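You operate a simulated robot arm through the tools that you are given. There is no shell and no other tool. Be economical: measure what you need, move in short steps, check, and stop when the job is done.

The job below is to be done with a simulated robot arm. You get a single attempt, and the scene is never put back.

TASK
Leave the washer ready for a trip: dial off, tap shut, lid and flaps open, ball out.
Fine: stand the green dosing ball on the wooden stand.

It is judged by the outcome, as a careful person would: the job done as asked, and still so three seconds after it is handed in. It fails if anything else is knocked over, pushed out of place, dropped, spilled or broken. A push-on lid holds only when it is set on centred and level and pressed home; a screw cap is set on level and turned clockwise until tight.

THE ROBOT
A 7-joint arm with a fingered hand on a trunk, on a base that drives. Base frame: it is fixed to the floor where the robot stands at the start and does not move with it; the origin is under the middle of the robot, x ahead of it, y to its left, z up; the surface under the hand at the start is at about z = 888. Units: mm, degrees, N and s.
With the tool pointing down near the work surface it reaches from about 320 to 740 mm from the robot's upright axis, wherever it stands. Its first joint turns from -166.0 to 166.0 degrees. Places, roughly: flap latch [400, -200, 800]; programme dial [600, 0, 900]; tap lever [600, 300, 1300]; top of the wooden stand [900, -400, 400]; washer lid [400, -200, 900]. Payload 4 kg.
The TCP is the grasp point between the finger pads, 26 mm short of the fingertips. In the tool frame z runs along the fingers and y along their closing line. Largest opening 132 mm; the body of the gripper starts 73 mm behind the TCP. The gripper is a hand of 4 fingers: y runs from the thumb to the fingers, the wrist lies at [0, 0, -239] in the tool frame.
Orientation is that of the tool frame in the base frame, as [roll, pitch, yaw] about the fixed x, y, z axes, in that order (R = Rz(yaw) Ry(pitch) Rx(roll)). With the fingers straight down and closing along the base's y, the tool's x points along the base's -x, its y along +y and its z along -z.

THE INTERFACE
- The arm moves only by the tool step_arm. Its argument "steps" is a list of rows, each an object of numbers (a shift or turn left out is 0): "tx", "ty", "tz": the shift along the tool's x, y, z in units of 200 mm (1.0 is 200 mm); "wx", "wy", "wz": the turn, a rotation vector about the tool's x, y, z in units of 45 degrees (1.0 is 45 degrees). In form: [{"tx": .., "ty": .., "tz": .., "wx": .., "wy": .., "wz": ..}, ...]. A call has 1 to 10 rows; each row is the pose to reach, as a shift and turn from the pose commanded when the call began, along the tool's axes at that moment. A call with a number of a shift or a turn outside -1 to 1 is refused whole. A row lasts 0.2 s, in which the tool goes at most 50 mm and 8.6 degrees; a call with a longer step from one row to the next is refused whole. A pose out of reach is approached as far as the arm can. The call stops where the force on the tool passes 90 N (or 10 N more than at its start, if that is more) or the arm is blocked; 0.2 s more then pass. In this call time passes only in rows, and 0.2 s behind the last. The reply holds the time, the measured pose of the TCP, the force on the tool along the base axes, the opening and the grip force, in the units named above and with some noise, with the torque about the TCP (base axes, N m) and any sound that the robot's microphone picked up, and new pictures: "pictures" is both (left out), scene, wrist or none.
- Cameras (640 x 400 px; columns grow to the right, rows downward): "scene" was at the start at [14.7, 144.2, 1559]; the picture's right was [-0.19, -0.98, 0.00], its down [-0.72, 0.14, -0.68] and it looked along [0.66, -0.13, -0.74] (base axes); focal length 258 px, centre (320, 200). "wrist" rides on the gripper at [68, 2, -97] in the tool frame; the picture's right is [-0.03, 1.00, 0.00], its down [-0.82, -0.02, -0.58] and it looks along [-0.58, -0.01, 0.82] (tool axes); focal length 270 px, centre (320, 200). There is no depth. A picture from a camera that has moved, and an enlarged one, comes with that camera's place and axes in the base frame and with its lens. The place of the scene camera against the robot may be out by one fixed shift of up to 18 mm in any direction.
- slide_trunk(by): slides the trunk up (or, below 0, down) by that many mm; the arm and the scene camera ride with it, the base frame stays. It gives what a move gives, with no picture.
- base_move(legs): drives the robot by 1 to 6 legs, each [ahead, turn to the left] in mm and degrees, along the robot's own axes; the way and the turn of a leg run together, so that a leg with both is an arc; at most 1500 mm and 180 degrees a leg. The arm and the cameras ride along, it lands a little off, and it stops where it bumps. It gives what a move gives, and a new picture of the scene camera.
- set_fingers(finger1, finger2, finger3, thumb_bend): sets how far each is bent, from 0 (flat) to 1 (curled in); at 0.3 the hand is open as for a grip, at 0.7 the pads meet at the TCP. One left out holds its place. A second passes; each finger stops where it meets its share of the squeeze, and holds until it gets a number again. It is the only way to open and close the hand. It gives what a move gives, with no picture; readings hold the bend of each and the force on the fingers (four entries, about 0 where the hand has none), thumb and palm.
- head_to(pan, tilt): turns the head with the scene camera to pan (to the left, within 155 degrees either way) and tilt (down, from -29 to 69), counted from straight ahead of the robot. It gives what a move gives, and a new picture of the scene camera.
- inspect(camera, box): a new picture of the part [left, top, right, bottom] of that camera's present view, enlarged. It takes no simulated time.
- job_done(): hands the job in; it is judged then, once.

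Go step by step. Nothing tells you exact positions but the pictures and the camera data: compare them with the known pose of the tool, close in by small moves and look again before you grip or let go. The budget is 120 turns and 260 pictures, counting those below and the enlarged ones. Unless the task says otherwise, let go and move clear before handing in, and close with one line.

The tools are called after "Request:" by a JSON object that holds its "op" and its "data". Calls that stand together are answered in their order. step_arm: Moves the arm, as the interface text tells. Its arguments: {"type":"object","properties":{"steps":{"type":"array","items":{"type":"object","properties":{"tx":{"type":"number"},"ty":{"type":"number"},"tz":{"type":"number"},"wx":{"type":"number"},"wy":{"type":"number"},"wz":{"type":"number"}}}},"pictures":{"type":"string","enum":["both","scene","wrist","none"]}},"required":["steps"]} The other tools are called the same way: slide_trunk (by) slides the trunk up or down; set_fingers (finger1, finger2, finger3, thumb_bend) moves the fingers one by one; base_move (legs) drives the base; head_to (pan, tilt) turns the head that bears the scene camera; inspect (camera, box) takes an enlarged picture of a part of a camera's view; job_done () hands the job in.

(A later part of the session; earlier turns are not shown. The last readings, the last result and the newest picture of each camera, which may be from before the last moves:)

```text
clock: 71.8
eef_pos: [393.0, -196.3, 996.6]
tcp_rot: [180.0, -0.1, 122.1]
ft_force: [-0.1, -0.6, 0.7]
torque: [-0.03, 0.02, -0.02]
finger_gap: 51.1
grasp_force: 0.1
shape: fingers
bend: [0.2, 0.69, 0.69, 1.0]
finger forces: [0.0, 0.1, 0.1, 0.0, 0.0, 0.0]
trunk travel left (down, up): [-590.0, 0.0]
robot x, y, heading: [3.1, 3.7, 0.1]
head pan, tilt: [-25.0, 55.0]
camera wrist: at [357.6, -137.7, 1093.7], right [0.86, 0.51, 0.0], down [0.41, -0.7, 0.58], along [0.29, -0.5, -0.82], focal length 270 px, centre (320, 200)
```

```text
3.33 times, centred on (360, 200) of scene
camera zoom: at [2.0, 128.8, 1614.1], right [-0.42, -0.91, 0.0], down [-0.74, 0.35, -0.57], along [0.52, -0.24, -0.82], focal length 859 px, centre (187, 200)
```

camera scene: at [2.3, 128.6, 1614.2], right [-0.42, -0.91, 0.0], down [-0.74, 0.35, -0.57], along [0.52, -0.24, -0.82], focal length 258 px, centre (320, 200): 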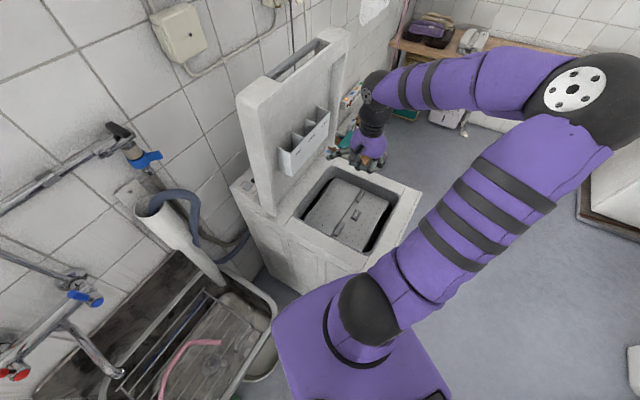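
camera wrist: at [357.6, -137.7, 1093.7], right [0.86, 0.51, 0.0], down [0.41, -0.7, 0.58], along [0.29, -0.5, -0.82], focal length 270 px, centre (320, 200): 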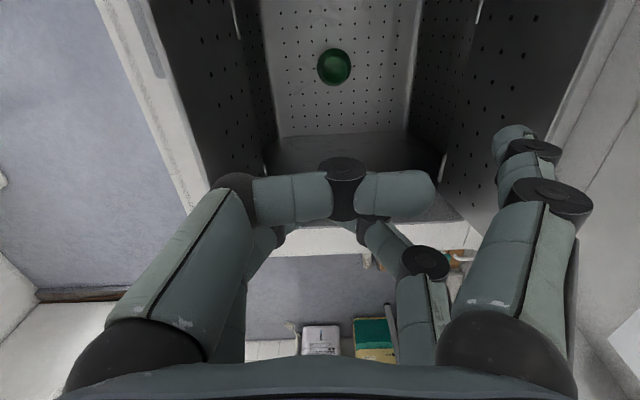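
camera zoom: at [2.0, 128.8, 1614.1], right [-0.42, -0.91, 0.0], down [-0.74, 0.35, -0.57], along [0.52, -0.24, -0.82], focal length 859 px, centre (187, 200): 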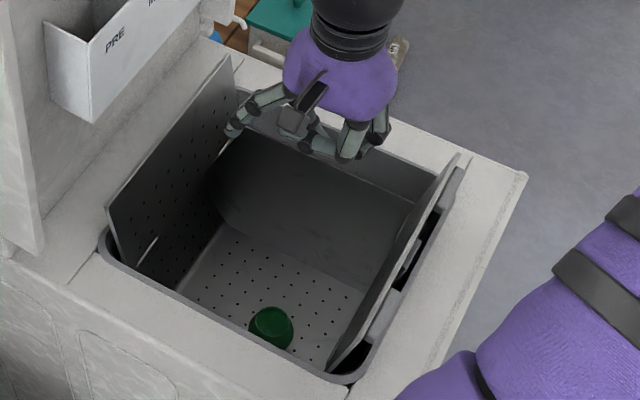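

Both flaps have sprung open and the green ball lies in the drum near [418, −196, 595]. I'll open the fingers, centre over it and go down part-way for a closer look.

Request:
{"op": "set_fingers", "data": {"finger1": 0.42, "finger2": 0.42, "finger3": 0.42, "thumb_bend": 0.42}}

Request:
{"op": "step_arm", "data": {"steps": [{"tx": -0.06, "ty": 0.106, "tz": 0.1}, {"tx": -0.06, "ty": 0.106, "tz": 0.3}], "pictures": "wrist"}}

Request:
{"op": "inspect", "data": {"camera": "wrist", "box": [260, 20, 400, 120]}}

Request:
{"op": "inspect", "data": {"camera": "scene", "box": [280, 140, 440, 260]}}

```text
clock: 72.8
eef_pos: [393.3, -196.5, 997.0]
tcp_rot: [179.9, 0.0, 122.0]
ft_force: [0.3, 0.5, 0.2]
torque: [0.01, -0.02, -0.01]
finger_gap: 93.3
grasp_force: 0.1
shape: fingers
bend: [0.42, 0.42, 0.42, 0.42]
finger forces: [0.0, 0.0, 0.0, 0.0, 0.0, 0.1]
trunk travel left (down, up): [-590.0, 0.0]
robot x, y, heading: [-2.1, -1.2, -0.0]
head pan, tilt: [-25.0, 55.0]
```

```text
clock: 73.3
eef_pos: [418.0, -194.3, 935.7]
tcp_rot: [180.0, 0.0, 122.0]
ft_force: [0.4, -1.1, 0.1]
torque: [-0.01, 0.01, 0.0]
finger_gap: 93.1
grasp_force: 0.0
shape: fingers
bend: [0.42, 0.42, 0.42, 0.42]
finger forces: [0.0, 0.0, 0.0, 0.0, 0.0, 0.1]
trunk travel left (down, up): [-590.0, 0.0]
robot x, y, heading: [-0.8, -3.5, -0.1]
head pan, tilt: [-25.0, 55.0]
camera wrist: at [383.0, -136.8, 1032.4], right [0.86, 0.51, 0.0], down [0.41, -0.7, 0.58], along [0.29, -0.5, -0.82], focal length 270 px, centre (320, 200)
```

wrist: 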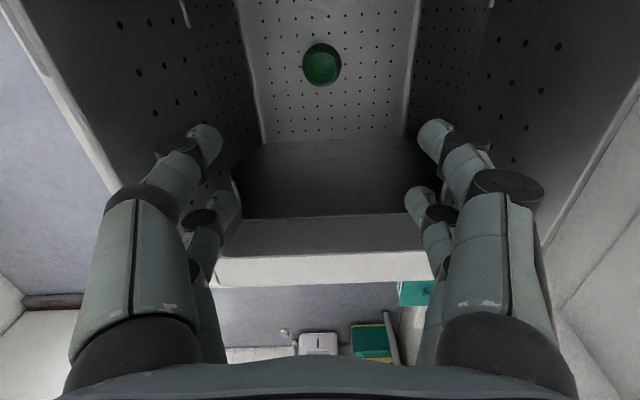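

```text
4.00 times, centred on (330, 70) of wrist
camera zoom: at [383.0, -136.8, 1032.4], right [0.86, 0.51, 0.0], down [0.41, -0.7, 0.58], along [0.29, -0.5, -0.82], focal length 1081 px, centre (280, 720)
```

zoom: 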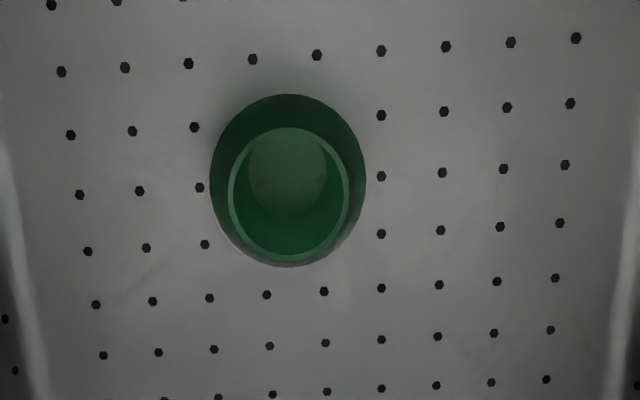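

```text
3.33 times, centred on (360, 200) of scene
camera zoom: at [2.9, 128.5, 1614.2], right [-0.42, -0.91, 0.0], down [-0.74, 0.35, -0.57], along [0.52, -0.24, -0.82], focal length 859 px, centre (187, 200)
```

zoom: 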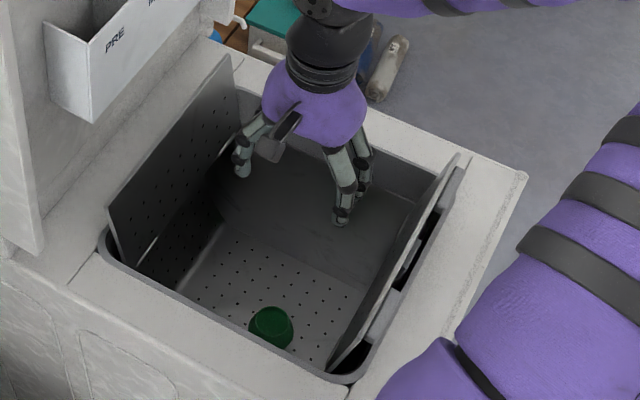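

The ball is an upright open cup about 60 mm wide, midway in the opening, with ample room for the hand. I'll descend to about z 780 and check the arm's clearance.

Request:
{"op": "step_arm", "data": {"steps": [{"tz": 0.2}, {"tz": 0.4}, {"tz": 0.6}, {"tz": 0.78}]}}

```text
clock: 74.3
eef_pos: [417.5, -195.4, 778.6]
tcp_rot: [179.9, 0.1, 122.0]
ft_force: [0.5, -0.9, 0.3]
torque: [0.01, 0.04, -0.02]
finger_gap: 93.5
grasp_force: 0.2
shape: fingers
bend: [0.42, 0.42, 0.42, 0.42]
finger forces: [0.0, 0.1, 0.0, 0.0, 0.1, 0.0]
trunk travel left (down, up): [-590.0, 0.0]
robot x, y, heading: [0.1, 0.8, 0.0]
head pan, tilt: [-25.0, 55.0]
camera scene: at [2.4, 128.5, 1614.2], right [-0.42, -0.91, 0.0], down [-0.74, 0.35, -0.57], along [0.52, -0.24, -0.82], focal length 258 px, centre (320, 200)
camera wrist: at [382.0, -137.1, 874.9], right [0.86, 0.51, 0.0], down [0.41, -0.7, 0.58], along [0.29, -0.5, -0.82], focal length 270 px, centre (320, 200)
```

scene: 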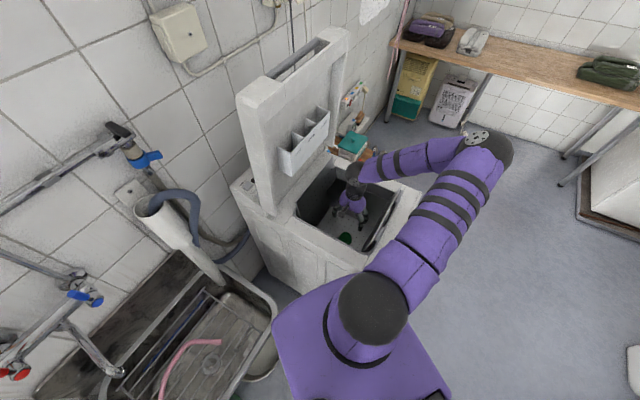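
wrist: 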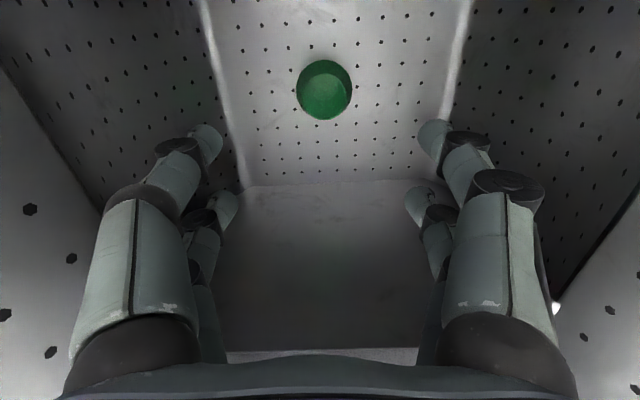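

The ball's centre is near z 565, so the wrist must go below rim level; the forearm would come near the front flap. I'll lean the wrist 14° toward the rear for clearance and descend further, checking.

Request:
{"op": "step_arm", "data": {"steps": [{"wx": 0.155}, {"wx": 0.311}, {"wx": 0.311, "tx": -0.022, "ty": 0.012}], "pictures": "none"}}

Request:
{"op": "step_arm", "data": {"steps": [{"ty": 0.048, "tz": 0.19}, {"ty": 0.097, "tz": 0.388}, {"ty": 0.133, "tz": 0.533}]}}

Request:
{"op": "inspect", "data": {"camera": "scene", "box": [280, 120, 480, 270]}}

```text
clock: 75.2
eef_pos: [421.1, -197.6, 777.5]
tcp_rot: [-166.0, 0.1, 122.0]
ft_force: [0.2, 0.3, -0.3]
torque: [0.01, 0.01, 0.04]
finger_gap: 93.3
grasp_force: 0.0
shape: fingers
bend: [0.42, 0.42, 0.42, 0.42]
finger forces: [0.0, 0.0, 0.0, 0.0, 0.0, 0.0]
trunk travel left (down, up): [-590.0, 0.0]
robot x, y, heading: [-2.1, -0.7, 0.3]
head pan, tilt: [-25.0, 55.0]
```

```text
clock: 76.0
eef_pos: [421.8, -196.0, 668.4]
tcp_rot: [-166.2, 0.0, 122.0]
ft_force: [0.2, -0.4, -0.4]
torque: [-0.01, 0.0, 0.0]
finger_gap: 93.3
grasp_force: 0.1
shape: fingers
bend: [0.42, 0.42, 0.42, 0.42]
finger forces: [0.1, 0.1, 0.0, 0.1, 0.0, 0.0]
trunk travel left (down, up): [-590.0, 0.0]
robot x, y, heading: [-0.6, 2.3, 0.0]
head pan, tilt: [-25.0, 55.0]
camera scene: at [2.4, 128.5, 1614.2], right [-0.42, -0.91, 0.0], down [-0.74, 0.35, -0.57], along [0.52, -0.24, -0.82], focal length 258 px, centre (320, 200)
camera wrist: at [406.7, -127.0, 762.2], right [0.84, 0.49, -0.24], down [0.53, -0.63, 0.57], along [0.13, -0.6, -0.79], focal length 270 px, centre (320, 200)
```

scene: 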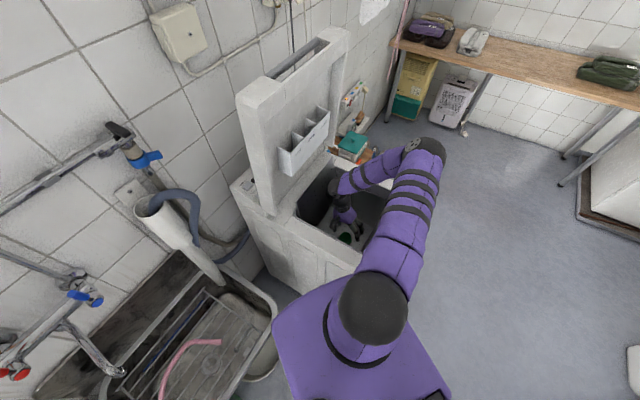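
wrist: 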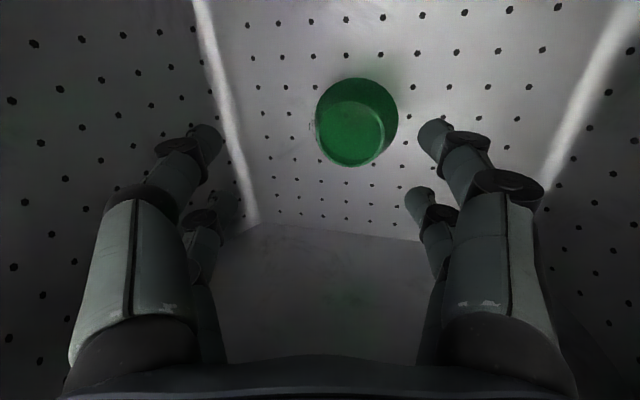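

```text
2.67 times, centred on (380, 195) of scene
camera zoom: at [2.4, 128.5, 1614.2], right [-0.42, -0.91, 0.0], down [-0.74, 0.35, -0.57], along [0.52, -0.24, -0.82], focal length 687 px, centre (160, 213)
```

zoom: 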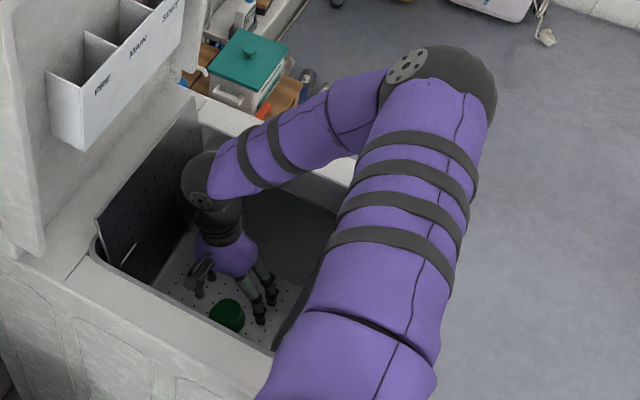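

The forearm clears the rim and flap. The ball is at about [425, −198, 560]; I'll narrow the fingers slightly and go down to it.

Request:
{"op": "set_fingers", "data": {"finger1": 0.47, "finger2": 0.47, "finger3": 0.47, "thumb_bend": 0.47}}

Request:
{"op": "step_arm", "data": {"steps": [{"tx": -0.017, "ty": 0.05, "tz": 0.18}, {"tx": -0.017, "ty": 0.09, "tz": 0.33}]}}

Request:
{"op": "inspect", "data": {"camera": "scene", "box": [280, 120, 480, 270]}}

```text
clock: 77.0
eef_pos: [421.6, -197.3, 669.7]
tcp_rot: [-166.1, 0.0, 122.0]
ft_force: [-0.6, -0.1, 0.3]
torque: [-0.02, -0.03, 0.01]
finger_gap: 76.6
grasp_force: 0.0
shape: fingers
bend: [0.47, 0.47, 0.47, 0.47]
finger forces: [0.0, 0.0, 0.0, 0.0, 0.0, 0.1]
trunk travel left (down, up): [-590.0, 0.0]
robot x, y, heading: [-3.6, -3.2, -0.1]
head pan, tilt: [-25.0, 55.0]
```

```text
clock: 77.5
eef_pos: [423.1, -197.4, 646.2]
tcp_rot: [-166.1, -0.1, 122.0]
ft_force: [-0.3, -0.1, 0.1]
torque: [0.01, 0.0, -0.01]
finger_gap: 76.5
grasp_force: 0.0
shape: fingers
bend: [0.47, 0.47, 0.47, 0.47]
finger forces: [0.0, 0.1, 0.0, 0.1, 0.0, 0.0]
out of reach, approached as far as the arm can: row 1, 2
trunk travel left (down, up): [-590.0, 0.0]
robot x, y, heading: [3.5, -1.7, -0.1]
head pan, tilt: [-25.0, 55.0]
camera scene: at [2.8, 128.8, 1614.1], right [-0.42, -0.91, 0.0], down [-0.74, 0.35, -0.57], along [0.52, -0.24, -0.82], focal length 258 px, centre (320, 200)
camera wrist: at [408.9, -128.4, 739.1], right [0.84, 0.49, -0.24], down [0.53, -0.63, 0.57], along [0.13, -0.6, -0.79], focal length 270 px, centre (320, 200)
```

scene: 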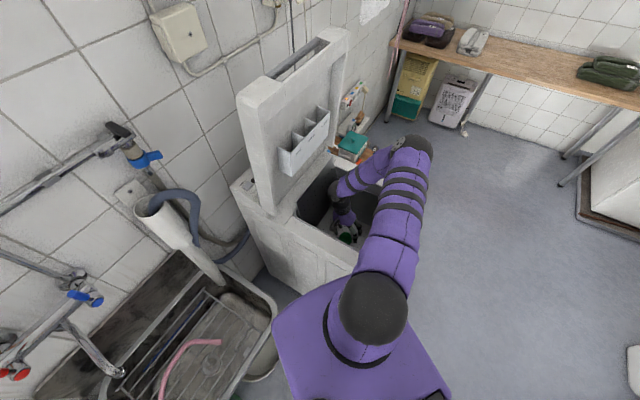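
wrist: 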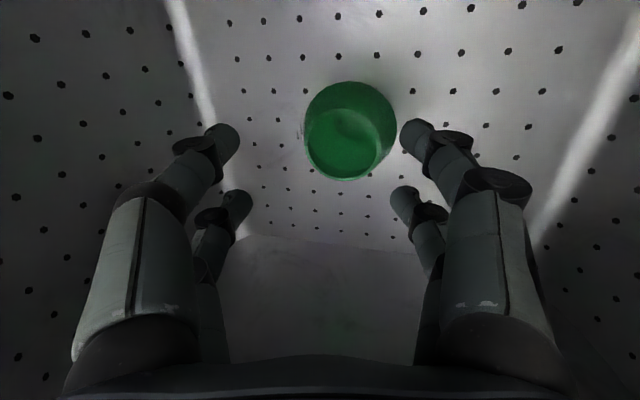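

```text
2.67 times, centred on (380, 195) of scene
camera zoom: at [2.8, 128.8, 1614.1], right [-0.42, -0.91, 0.0], down [-0.74, 0.35, -0.57], along [0.52, -0.24, -0.82], focal length 687 px, centre (160, 213)
```

zoom: 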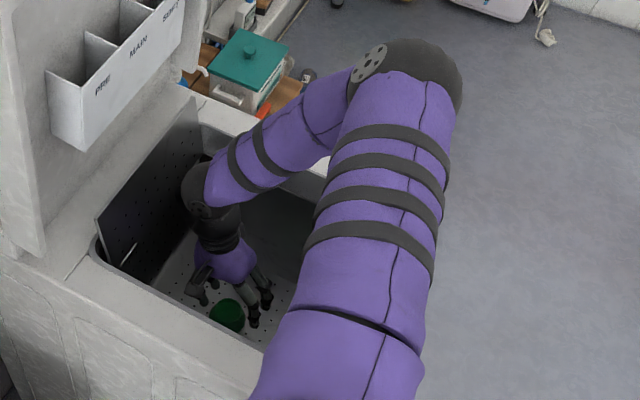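

The arm can't fold lower, so I'll lower the trunk instead: first 40 mm.

Request:
{"op": "slide_trunk", "data": {"by": -40}}

Request:
{"op": "step_arm", "data": {"steps": [{"tx": -0.005, "ty": 0.015}]}}

```text
clock: 78.4
eef_pos: [423.8, -198.3, 606.7]
tcp_rot: [-166.0, 0.1, 122.1]
ft_force: [-0.2, 0.1, 0.6]
torque: [-0.01, -0.02, -0.01]
finger_gap: 76.5
grasp_force: 0.0
shape: fingers
bend: [0.47, 0.47, 0.47, 0.47]
finger forces: [0.0, 0.1, 0.0, 0.1, 0.0, 0.0]
trunk travel left (down, up): [-550.0, 40.0]
robot x, y, heading: [-0.9, -0.8, -0.1]
head pan, tilt: [-25.0, 55.0]
```

```text
clock: 78.8
eef_pos: [426.8, -197.4, 605.0]
tcp_rot: [-166.2, -0.1, 122.0]
ft_force: [0.2, 0.7, 0.0]
torque: [0.01, 0.03, -0.02]
finger_gap: 76.5
grasp_force: 0.0
shape: fingers
bend: [0.47, 0.47, 0.47, 0.47]
finger forces: [0.1, 0.1, 0.0, 0.1, 0.0, 0.0]
trunk travel left (down, up): [-550.0, 40.0]
robot x, y, heading: [3.9, 0.6, -0.0]
head pan, tilt: [-25.0, 55.0]
camera scene: at [2.3, 128.6, 1574.2], right [-0.42, -0.91, 0.0], down [-0.74, 0.35, -0.57], along [0.52, -0.24, -0.82], focal length 258 px, centre (320, 200)
camera wrist: at [411.5, -127.7, 699.6], right [0.84, 0.49, -0.24], down [0.53, -0.63, 0.57], along [0.13, -0.6, -0.79], focal length 270 px, centre (320, 200)
```

scene: 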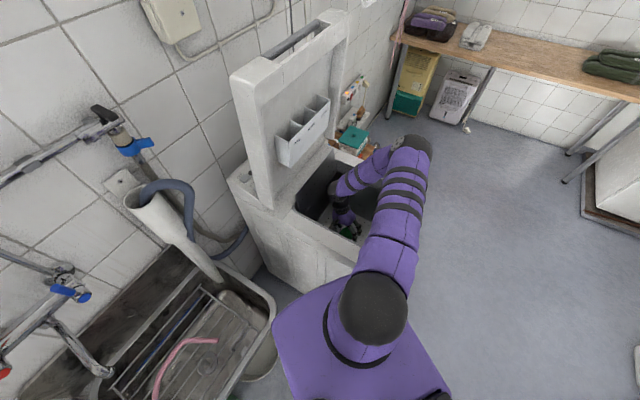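
wrist: 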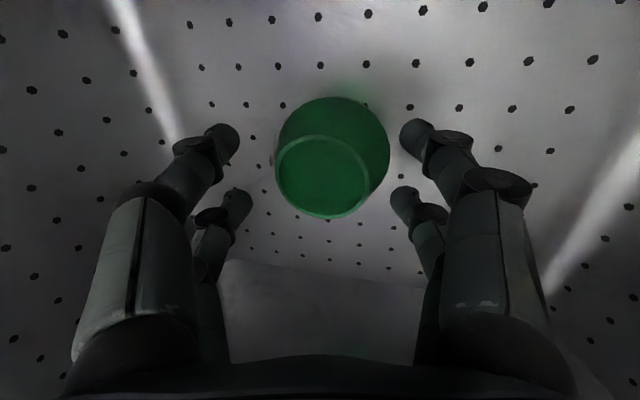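

Centred. Lowering another 25 mm, then gripping.

Request:
{"op": "slide_trunk", "data": {"by": -25}}

Request:
{"op": "inspect", "data": {"camera": "wrist", "box": [160, 80, 480, 280]}}

```text
clock: 79.5
eef_pos: [428.4, -197.4, 582.2]
tcp_rot: [-166.4, 0.0, 122.0]
ft_force: [1.3, 3.0, 17.9]
torque: [0.54, -0.65, 0.05]
finger_gap: 75.5
grasp_force: 9.6
shape: fingers
bend: [0.49, 0.49, 0.47, 0.47]
finger forces: [9.4, 8.9, 0.1, 0.0, 0.1, 0.1]
trunk travel left (down, up): [-525.0, 65.0]
robot x, y, heading: [0.0, -0.6, -0.3]
head pan, tilt: [-25.0, 55.0]
```

```text
2.00 times, centred on (320, 180) of wrist
camera zoom: at [412.2, -127.1, 676.0], right [0.84, 0.49, -0.24], down [0.53, -0.63, 0.57], along [0.13, -0.6, -0.79], focal length 541 px, centre (320, 240)
```

zoom: 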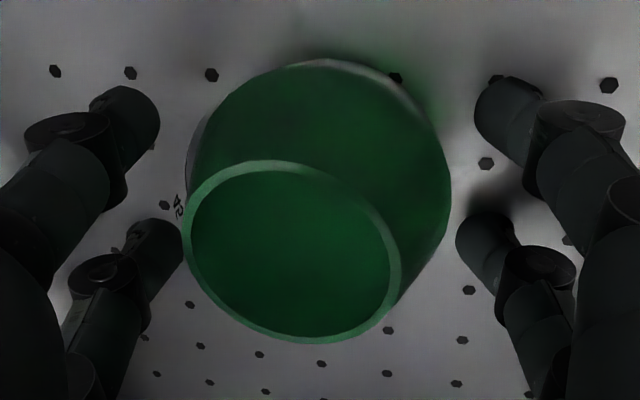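

The rear fingertips touch the drum floor; I'll raise 5 mm and close on the ball.

Request:
{"op": "slide_trunk", "data": {"by": 5}}

Request:
{"op": "set_fingers", "data": {"finger1": 0.62, "finger2": 0.62, "finger3": 0.62, "thumb_bend": 0.62}}

Request:
{"op": "inspect", "data": {"camera": "wrist", "box": [160, 80, 480, 280]}}

```text
clock: 80.0
eef_pos: [426.5, -197.6, 585.7]
tcp_rot: [-166.1, -0.1, 122.0]
ft_force: [0.4, 0.3, -0.8]
torque: [0.02, 0.0, 0.02]
finger_gap: 76.4
grasp_force: 0.1
shape: fingers
bend: [0.47, 0.47, 0.47, 0.47]
finger forces: [0.0, 0.0, 0.1, 0.0, 0.0, 0.0]
trunk travel left (down, up): [-530.0, 60.0]
robot x, y, heading: [-0.0, 2.7, -0.1]
head pan, tilt: [-25.0, 55.0]
```

```text
clock: 81.0
eef_pos: [427.1, -197.3, 586.2]
tcp_rot: [-166.2, 0.0, 122.0]
ft_force: [0.5, 0.8, 0.1]
torque: [-0.01, 0.01, -0.01]
finger_gap: 42.4
grasp_force: 7.4
shape: fingers
bend: [0.57, 0.57, 0.58, 0.59]
finger forces: [4.0, 3.7, 2.6, 0.1, 4.4, 0.1]
trunk travel left (down, up): [-530.0, 60.0]
robot x, y, heading: [0.9, -0.3, 0.0]
head pan, tilt: [-25.0, 55.0]
```

```text
2.00 times, centred on (320, 180) of wrist
camera zoom: at [411.6, -127.7, 679.6], right [0.84, 0.49, -0.24], down [0.53, -0.63, 0.57], along [0.13, -0.6, -0.79], focal length 541 px, centre (320, 240)
```

zoom: 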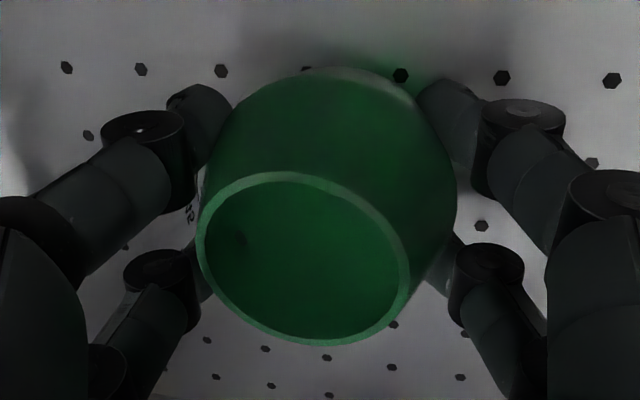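

Gripped at four points. I'll lift with the trunk first, then look.

Request:
{"op": "slide_trunk", "data": {"by": 60}}

Request:
{"op": "inspect", "data": {"camera": "wrist", "box": [160, 80, 480, 280]}}

```text
clock: 82.0
eef_pos: [427.1, -198.4, 645.5]
tcp_rot: [-166.2, 0.0, 122.1]
ft_force: [0.1, 0.1, -0.9]
torque: [0.01, 0.02, 0.0]
finger_gap: 42.1
grasp_force: 7.8
shape: fingers
bend: [0.57, 0.57, 0.58, 0.59]
finger forces: [4.0, 3.8, 2.6, 0.1, 4.3, 0.0]
trunk travel left (down, up): [-590.0, 0.0]
robot x, y, heading: [4.1, 2.6, 0.0]
head pan, tilt: [-25.0, 55.0]
```

```text
2.00 times, centred on (320, 180) of wrist
camera zoom: at [411.6, -127.7, 739.5], right [0.84, 0.49, -0.24], down [0.53, -0.63, 0.57], along [0.13, -0.6, -0.79], focal length 541 px, centre (320, 240)
```

zoom: 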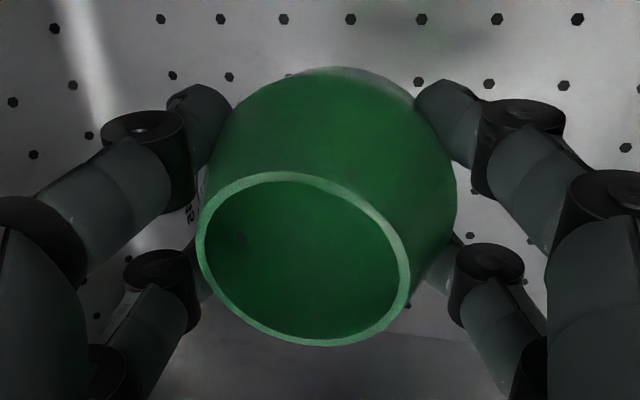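

The ball is held. Rising straight out of the drum.

Request:
{"op": "step_arm", "data": {"steps": [{"ty": -0.03, "tz": -0.12}, {"ty": -0.08, "tz": -0.31}, {"ty": -0.13, "tz": -0.53}, {"ty": -0.185, "tz": -0.75}, {"ty": -0.24, "tz": -0.97}], "pictures": "none"}}

Request:
{"op": "step_arm", "data": {"steps": [{"ty": -0.05, "tz": -0.22}, {"ty": -0.11, "tz": -0.44}, {"ty": -0.165, "tz": -0.66}, {"ty": -0.22, "tz": -0.88}]}}

```text
clock: 83.2
eef_pos: [425.8, -196.5, 846.4]
tcp_rot: [-166.1, -0.2, 122.0]
ft_force: [-0.4, -0.8, -0.1]
torque: [0.01, -0.01, -0.01]
finger_gap: 42.2
grasp_force: 7.0
shape: fingers
bend: [0.57, 0.57, 0.58, 0.6]
finger forces: [4.0, 3.8, 2.6, 0.0, 4.3, 0.0]
trunk travel left (down, up): [-590.0, 0.0]
robot x, y, heading: [2.0, -1.0, -0.0]
head pan, tilt: [-25.0, 55.0]
```

```text
clock: 84.2
eef_pos: [423.9, -196.6, 1027.6]
tcp_rot: [-166.2, 0.0, 122.0]
ft_force: [-0.5, 0.7, -0.3]
torque: [0.02, 0.0, -0.04]
finger_gap: 42.0
grasp_force: 7.2
shape: fingers
bend: [0.57, 0.57, 0.58, 0.6]
finger forces: [4.1, 3.8, 2.6, 0.1, 4.2, 0.0]
trunk travel left (down, up): [-590.0, 0.0]
robot x, y, heading: [-3.5, 2.3, 0.0]
head pan, tilt: [-25.0, 55.0]
camera scene: at [2.1, 128.8, 1614.1], right [-0.42, -0.91, 0.0], down [-0.74, 0.35, -0.57], along [0.52, -0.24, -0.82], focal length 258 px, centre (320, 200)
camera wrist: at [408.9, -126.8, 1121.7], right [0.84, 0.49, -0.24], down [0.53, -0.63, 0.57], along [0.13, -0.6, -0.79], focal length 270 px, centre (320, 200)
```

scene: 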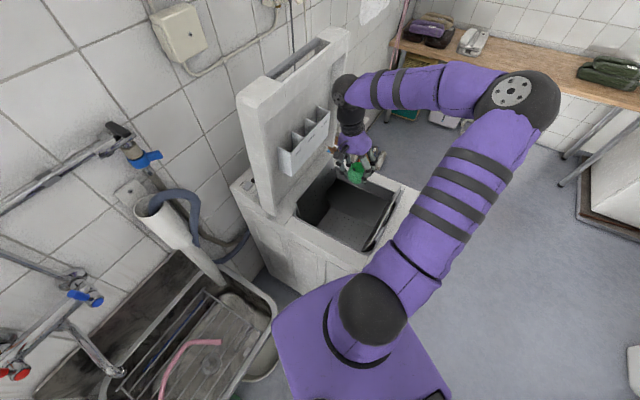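
wrist: 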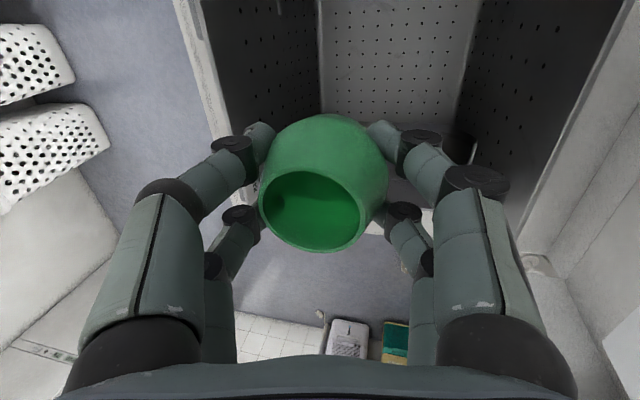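

The ball is out. Now I need to see the wooden stand to the right of the washer.

Request:
{"op": "inspect", "data": {"camera": "scene", "box": [320, 90, 440, 165]}}

Request:
{"op": "head_to", "data": {"pan": -45, "tilt": 35}}

```text
5.33 times, centred on (380, 128) of scene
camera zoom: at [2.1, 128.8, 1614.1], right [-0.42, -0.91, 0.0], down [-0.74, 0.35, -0.57], along [0.52, -0.24, -0.82], focal length 1375 px, centre (0, 587)
```

zoom: 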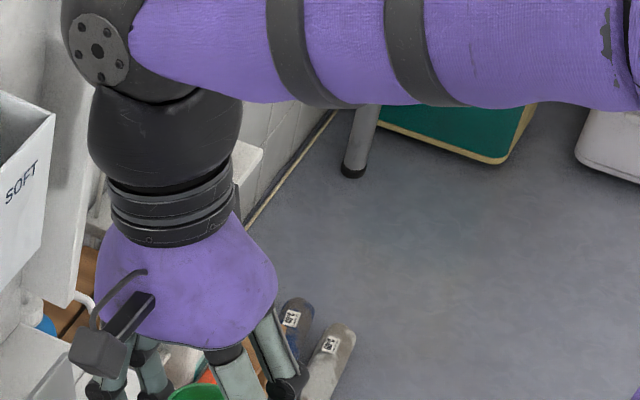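

```text
clock: 85.1
eef_pos: [424.4, -197.3, 1026.7]
tcp_rot: [-166.2, 0.1, 122.1]
ft_force: [1.2, 0.0, -0.5]
torque: [0.03, -0.01, 0.02]
finger_gap: 42.2
grasp_force: 7.0
shape: fingers
bend: [0.57, 0.57, 0.58, 0.6]
finger forces: [3.9, 3.9, 2.5, 0.1, 4.3, 0.0]
trunk travel left (down, up): [-590.0, 0.0]
robot x, y, heading: [-1.4, -1.3, 0.1]
head pan, tilt: [-45.0, 35.0]
camera scene: at [-0.7, 96.8, 1642.4], right [-0.71, -0.71, 0.0], down [-0.41, 0.41, -0.82], along [0.58, -0.58, -0.57], focal length 258 px, centre (320, 200)
```

scene: 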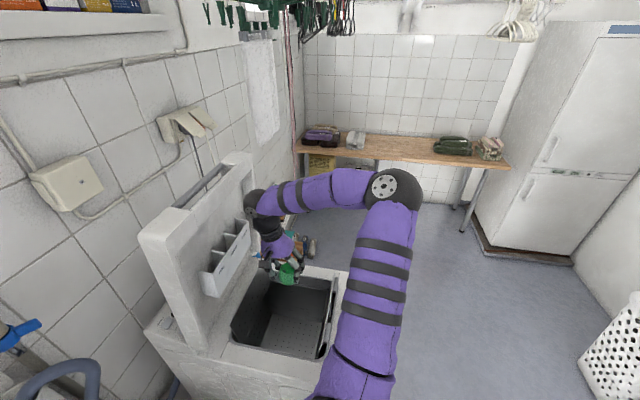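

I'll have to back away and drive round the front of the washer to its right side. First I'll check what is behind and to the right of the robot.

Request:
{"op": "head_to", "data": {"pan": 150, "tilt": 40}}

Request:
{"op": "head_to", "data": {"pan": -110, "tilt": 45}}

```text
clock: 87.9
eef_pos: [425.1, -196.5, 1027.8]
tcp_rot: [-166.2, -0.1, 122.0]
ft_force: [-0.1, 0.6, 0.0]
torque: [0.0, 0.0, 0.01]
finger_gap: 42.1
grasp_force: 7.5
shape: fingers
bend: [0.57, 0.57, 0.58, 0.6]
finger forces: [3.9, 3.9, 2.6, 0.0, 4.3, 0.1]
trunk travel left (down, up): [-590.0, 0.0]
robot x, y, heading: [2.6, 0.3, -0.2]
head pan, tilt: [150.0, 40.0]
camera scene: at [-136.6, 201.6, 1634.9], right [0.5, 0.87, 0.0], down [0.56, -0.32, -0.77], along [-0.66, 0.38, -0.64], focal length 258 px, centre (320, 200)
```

scene: 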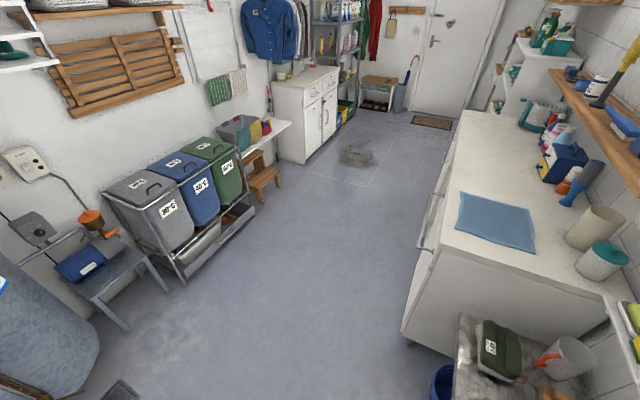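

```text
clock: 91.6
eef_pos: [425.4, -195.9, 1028.3]
tcp_rot: [-166.1, 0.0, 122.0]
ft_force: [0.1, -0.3, 0.4]
torque: [0.02, 0.04, -0.03]
finger_gap: 42.1
grasp_force: 7.5
shape: fingers
bend: [0.57, 0.57, 0.58, 0.6]
finger forces: [3.8, 3.9, 2.6, 0.0, 4.4, 0.0]
trunk travel left (down, up): [-590.0, 0.0]
robot x, y, heading: [-2.7, 1.5, -0.0]
head pan, tilt: [-110.0, 45.0]
camera scene: at [-90.8, 82.6, 1627.6], right [-0.94, 0.34, 0.0], down [0.24, 0.66, -0.71], along [-0.24, -0.66, -0.71], focal length 258 px, centre (320, 200)
```

scene: 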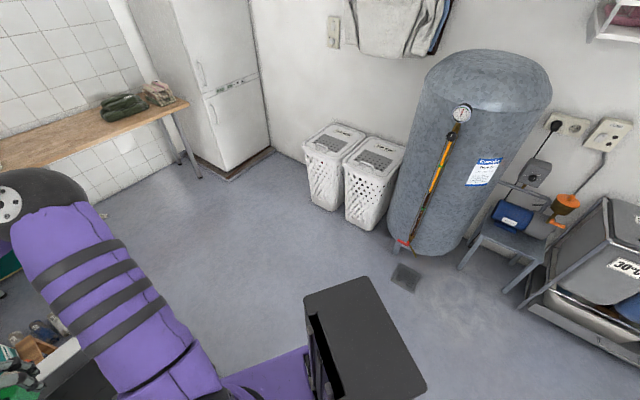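

The floor is clear behind and to the right. I'll back up 350 mm, turn right along the washer front, drive 850 mm and turn left toward the stand.

Request:
{"op": "base_move", "data": {"legs": [[-350, 0], [0, -58], [850, 0], [0, 80]]}}

Request:
{"op": "head_to", "data": {"pan": 15, "tilt": 45}}

```text
clock: 100.4
eef_pos: [127.0, -1150.6, 1028.5]
tcp_rot: [-166.3, 0.0, 63.6]
ft_force: [1.5, 0.0, -0.5]
torque: [-0.04, -0.03, -0.02]
finger_gap: 41.9
grasp_force: 7.5
shape: fingers
bend: [0.57, 0.57, 0.58, 0.6]
finger forces: [4.0, 3.9, 2.6, 0.1, 4.2, 0.0]
trunk travel left (down, up): [-590.0, 0.0]
robot x, y, heading: [74.8, -690.1, -58.7]
head pan, tilt: [-110.0, 45.0]
stopped in leg 3: the robot was blocked; the commanded pose is now the measured one
camera scene: at [88.1, -562.2, 1626.4], right [-0.19, 0.98, 0.0], down [0.7, 0.13, -0.7], along [-0.69, -0.14, -0.71], focal length 258 px, centre (320, 200)
```

scene: 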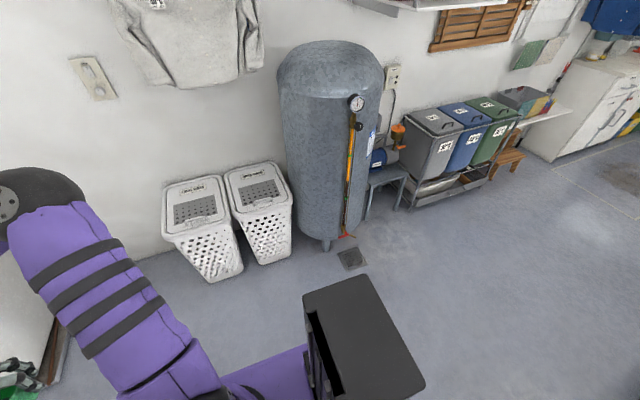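

```text
clock: 102.4
eef_pos: [118.3, -1152.1, 1030.5]
tcp_rot: [-166.8, -0.1, 63.5]
ft_force: [0.3, 0.4, -0.3]
torque: [-0.02, -0.04, -0.02]
finger_gap: 41.6
grasp_force: 7.2
shape: fingers
bend: [0.57, 0.57, 0.58, 0.6]
finger forces: [4.0, 3.8, 2.7, 0.1, 4.2, 0.0]
trunk travel left (down, up): [-590.0, 0.0]
robot x, y, heading: [75.1, -691.7, -58.8]
head pan, tilt: [15.0, 45.0]
camera scene: at [92.3, -591.2, 1619.9], right [-0.58, 0.82, -0.01], down [0.64, 0.44, -0.63], along [-0.51, -0.37, -0.78], focal length 258 px, centre (320, 200)
```

scene: 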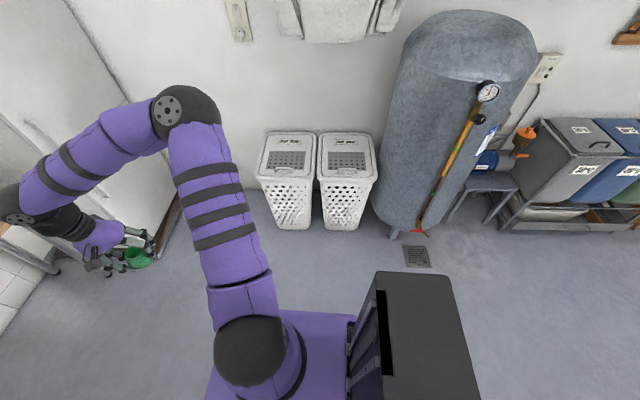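

The drive stopped against something 50 mm short. I'll look around before moving on.

Request:
{"op": "head_to", "data": {"pan": 0, "tilt": 50}}

Request:
{"op": "inspect", "data": {"camera": "wrist", "box": [0, 0, 640, 400]}}

```text
clock: 103.2
eef_pos: [117.4, -1149.0, 1031.8]
tcp_rot: [-166.8, 0.1, 63.5]
ft_force: [0.2, -0.9, 0.3]
torque: [0.01, -0.02, -0.01]
finger_gap: 41.6
grasp_force: 7.0
shape: fingers
bend: [0.57, 0.57, 0.58, 0.6]
finger forces: [4.1, 4.0, 2.6, 0.0, 4.2, 0.1]
trunk travel left (down, up): [-590.0, 0.0]
robot x, y, heading: [76.0, -687.7, -58.6]
head pan, tilt: [0.0, 50.0]
camera scene: at [96.3, -591.8, 1617.1], right [-0.65, 0.76, -0.01], down [0.61, 0.52, -0.6], along [-0.45, -0.4, -0.8], focal length 258 px, centre (320, 200)
```

scene: 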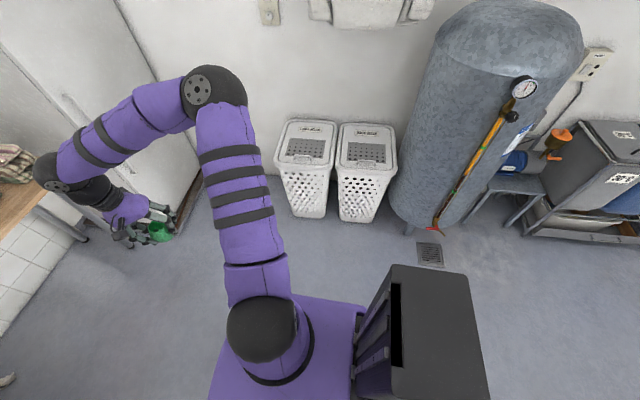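

```text
1.00 times, centred on (320, 200) of wrist (not enlarged: the box is as wide or as high as the picture)
camera zoom: at [168.3, -1099.5, 1124.9], right [0.86, -0.46, -0.23], down [-0.27, -0.78, 0.57], along [-0.44, -0.43, -0.79], focal length 270 px, centre (320, 200)
```

zoom: 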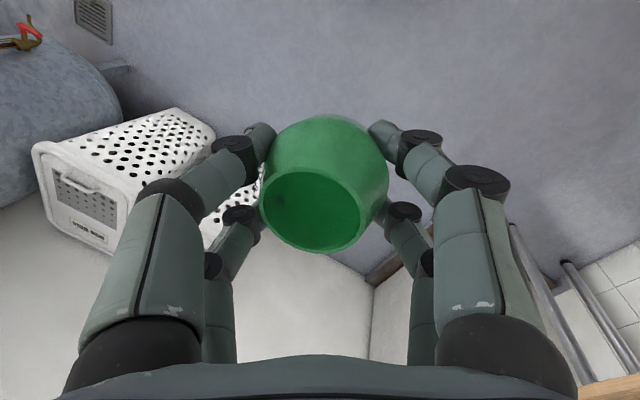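

The hand has come up against the fridge side and the robot is slightly strained. I'll back off along my own track.

Request:
{"op": "base_move", "data": {"legs": [[-150, 0]]}}

Request:
{"op": "head_to", "data": {"pan": -20, "tilt": 35}}

```text
clock: 104.6
eef_pos: [50.0, -1026.8, 1027.6]
tcp_rot: [-166.3, 0.0, 63.4]
ft_force: [-0.2, 0.3, 0.4]
torque: [0.02, -0.01, 0.01]
finger_gap: 41.8
grasp_force: 7.4
shape: fingers
bend: [0.57, 0.57, 0.58, 0.6]
finger forces: [3.9, 3.8, 2.6, 0.1, 4.2, 0.0]
trunk travel left (down, up): [-590.0, 0.0]
robot x, y, heading: [-5.2, -558.3, -58.7]
head pan, tilt: [0.0, 50.0]
camera scene: at [131.2, -489.7, 1620.7], right [-0.85, -0.52, 0.0], down [-0.4, 0.65, -0.64], along [0.34, -0.55, -0.77], focal length 258 px, centre (320, 200)
```

scene: 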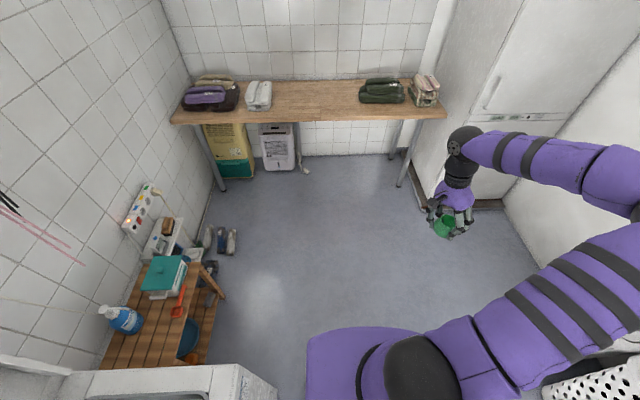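

```text
clock: 105.4
eef_pos: [49.3, -1027.3, 1028.0]
tcp_rot: [-166.1, 0.0, 63.4]
ft_force: [-0.4, -0.2, 0.2]
torque: [-0.01, 0.02, 0.01]
finger_gap: 41.9
grasp_force: 7.7
shape: fingers
bend: [0.57, 0.57, 0.58, 0.6]
finger forces: [4.0, 3.9, 2.6, 0.0, 4.3, 0.0]
trunk travel left (down, up): [-590.0, 0.0]
robot x, y, heading: [-4.5, -560.3, -58.5]
head pan, tilt: [-20.0, 35.0]
camera scene: at [108.6, -510.6, 1642.4], right [-0.98, -0.2, 0.0], down [-0.11, 0.56, -0.82], along [0.16, -0.8, -0.57], focal length 258 px, centre (320, 200)
```

scene: 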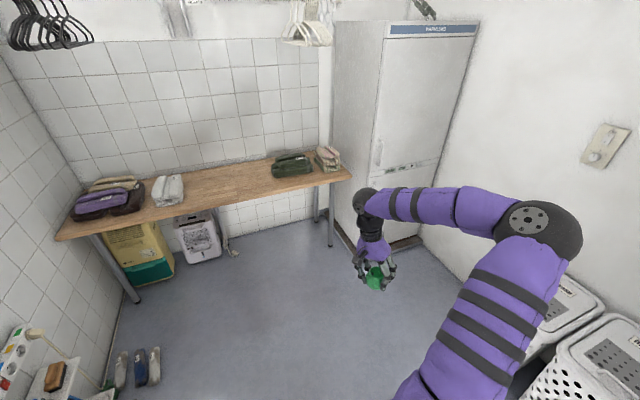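

Backed clear; everything looks intact. The wooden stand is the slatted bench right of the washer, with a bottle and teal box on it. I'll look closely for a free spot.

Request:
{"op": "head_to", "data": {"pan": 20, "tilt": 50}}

Request:
{"op": "inspect", "data": {"camera": "scene", "box": [140, 180, 380, 360]}}

```text
clock: 106.5
eef_pos: [48.8, -1026.1, 1028.2]
tcp_rot: [-166.2, 0.0, 63.4]
ft_force: [-0.4, 0.2, 0.3]
torque: [0.0, -0.02, -0.05]
finger_gap: 41.8
grasp_force: 7.1
shape: fingers
bend: [0.57, 0.57, 0.58, 0.6]
finger forces: [3.9, 3.8, 2.6, 0.0, 4.2, 0.1]
trunk travel left (down, up): [-590.0, 0.0]
robot x, y, heading: [-3.5, -562.1, -58.6]
head pan, tilt: [20.0, 50.0]
camera scene: at [151.3, -472.4, 1620.7], right [-0.62, -0.78, 0.0], down [-0.6, 0.48, -0.64], along [0.5, -0.4, -0.77], focal length 258 px, centre (320, 200)
```

scene: 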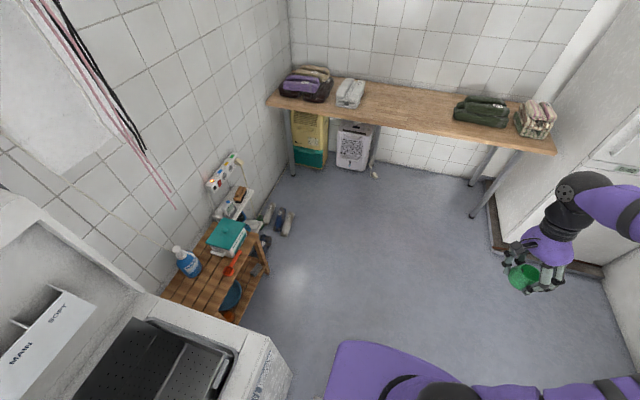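

```text
2.22 times, centred on (260, 270) of scene
camera zoom: at [151.3, -472.4, 1620.7], right [-0.62, -0.78, 0.0], down [-0.6, 0.48, -0.64], along [0.5, -0.4, -0.77], focal length 573 px, centre (453, 44)
```

zoom: 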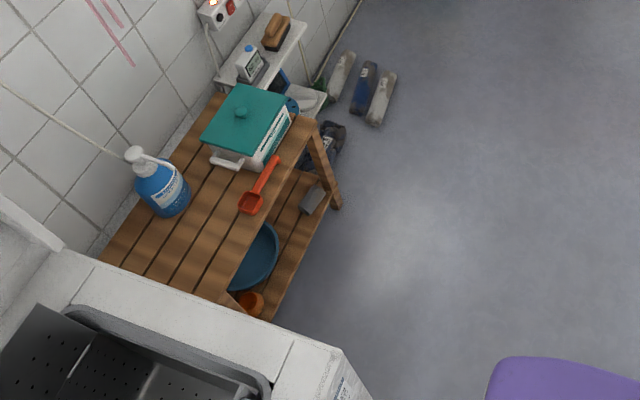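

The block was likely overhead (the head turned poorly there), as the fridge base is well away. I'll look up for a hanging rack.

Request:
{"op": "head_to", "data": {"pan": 0, "tilt": -15}}

Request:
{"op": "head_to", "data": {"pan": 60, "tilt": 0}}

```text
clock: 107.8
eef_pos: [47.4, -1026.9, 1028.2]
tcp_rot: [-166.2, 0.0, 63.4]
ft_force: [-0.2, -0.2, -0.3]
torque: [-0.01, -0.02, 0.02]
finger_gap: 41.8
grasp_force: 7.4
shape: fingers
bend: [0.57, 0.57, 0.58, 0.6]
finger forces: [4.1, 3.9, 2.5, 0.1, 4.3, 0.0]
trunk travel left (down, up): [-590.0, 0.0]
robot x, y, heading: [-2.3, -560.9, -58.7]
head pan, tilt: [0.0, -15.0]
camera scene: at [133.1, -493.0, 1720.9], right [-0.85, -0.52, 0.0], down [0.13, -0.22, -0.97], along [0.5, -0.82, 0.26], focal length 258 px, centre (320, 200)
```

scene: 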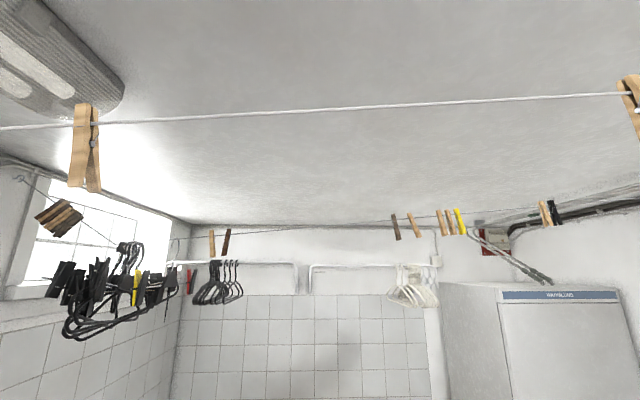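

```text
clock: 109.1
eef_pos: [48.9, -1026.4, 1028.8]
tcp_rot: [-166.2, 0.0, 63.4]
ft_force: [0.5, -0.2, -0.8]
torque: [0.04, 0.0, 0.01]
finger_gap: 41.6
grasp_force: 7.1
shape: fingers
bend: [0.57, 0.57, 0.58, 0.6]
finger forces: [4.0, 3.8, 2.7, 0.1, 4.2, 0.0]
trunk travel left (down, up): [-590.0, 0.0]
robot x, y, heading: [-3.0, -558.4, -58.7]
head pan, tilt: [60.0, 0.0]
camera scene: at [181.1, -422.1, 1698.6], right [0.02, -1.0, 0.0], down [0.0, 0.0, -1.0], along [1.0, 0.02, 0.0], focal length 258 px, centre (320, 200)
```

scene: 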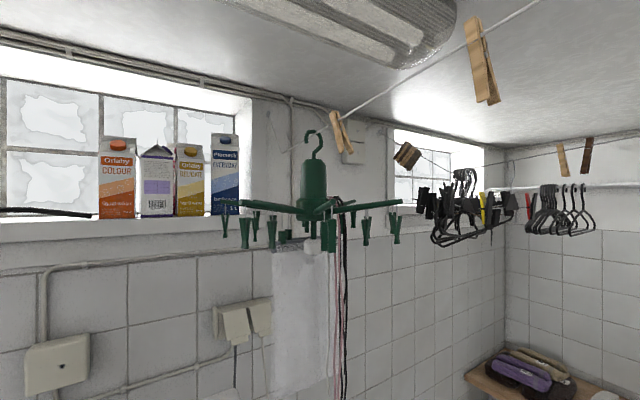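

Clotheslines with pegs hang just under the ceiling, so my raised head must have caught them. I'll lower the trunk 300 mm before driving on.

Request:
{"op": "slide_trunk", "data": {"by": -300}}

Request:
{"op": "base_move", "data": {"legs": [[0, 15], [430, 0], [0, 75]]}}

Request:
{"op": "head_to", "data": {"pan": 10, "tilt": 40}}

```text
clock: 112.1
eef_pos: [48.4, -1026.3, 727.0]
tcp_rot: [-166.1, 0.0, 63.5]
ft_force: [-0.7, 0.2, -0.2]
torque: [-0.03, 0.01, 0.04]
finger_gap: 41.8
grasp_force: 7.6
shape: fingers
bend: [0.57, 0.57, 0.58, 0.6]
finger forces: [4.0, 3.9, 2.5, 0.1, 4.4, 0.0]
trunk travel left (down, up): [-290.0, 300.0]
robot x, y, heading: [-2.4, -560.3, -58.6]
head pan, tilt: [60.0, 0.0]
```

```text
clock: 119.3
eef_pos: [772.7, -809.0, 727.7]
tcp_rot: [-166.1, 0.0, 152.9]
ft_force: [-0.5, -0.8, 0.0]
torque: [0.01, -0.01, 0.03]
finger_gap: 41.6
grasp_force: 7.7
shape: fingers
bend: [0.57, 0.57, 0.58, 0.6]
finger forces: [3.9, 3.8, 2.6, 0.0, 4.1, 0.0]
trunk travel left (down, up): [-290.0, 300.0]
robot x, y, heading: [306.4, -858.5, 31.1]
head pan, tilt: [60.0, 0.0]
camera scene: at [173.4, -663.1, 1398.6], right [1.0, 0.02, 0.0], down [0.0, 0.0, -1.0], along [-0.02, 1.0, 0.0], focal length 258 px, centre (320, 200)
```

scene: 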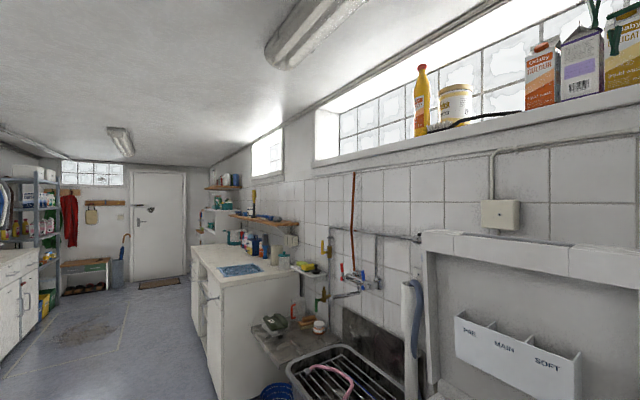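

```text
clock: 120.5
eef_pos: [772.9, -809.7, 728.3]
tcp_rot: [-166.2, 0.1, 153.1]
ft_force: [-0.3, 0.9, 0.4]
torque: [0.0, 0.01, 0.0]
finger_gap: 41.6
grasp_force: 7.5
shape: fingers
bend: [0.57, 0.57, 0.58, 0.6]
finger forces: [4.0, 3.8, 2.5, 0.0, 4.0, 0.1]
trunk travel left (down, up): [-290.0, 300.0]
robot x, y, heading: [310.0, -861.0, 30.8]
head pan, tilt: [10.0, 40.0]
camera scene: at [239.1, -697.2, 1334.9], right [0.66, -0.75, 0.0], down [-0.48, -0.42, -0.77], along [0.58, 0.5, -0.64], focal length 258 px, centre (320, 200)
```

scene: 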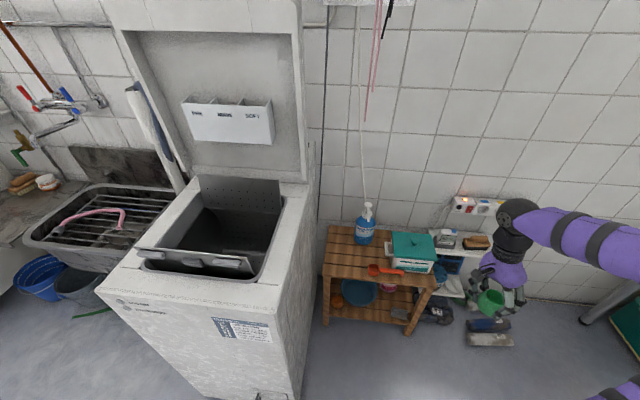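

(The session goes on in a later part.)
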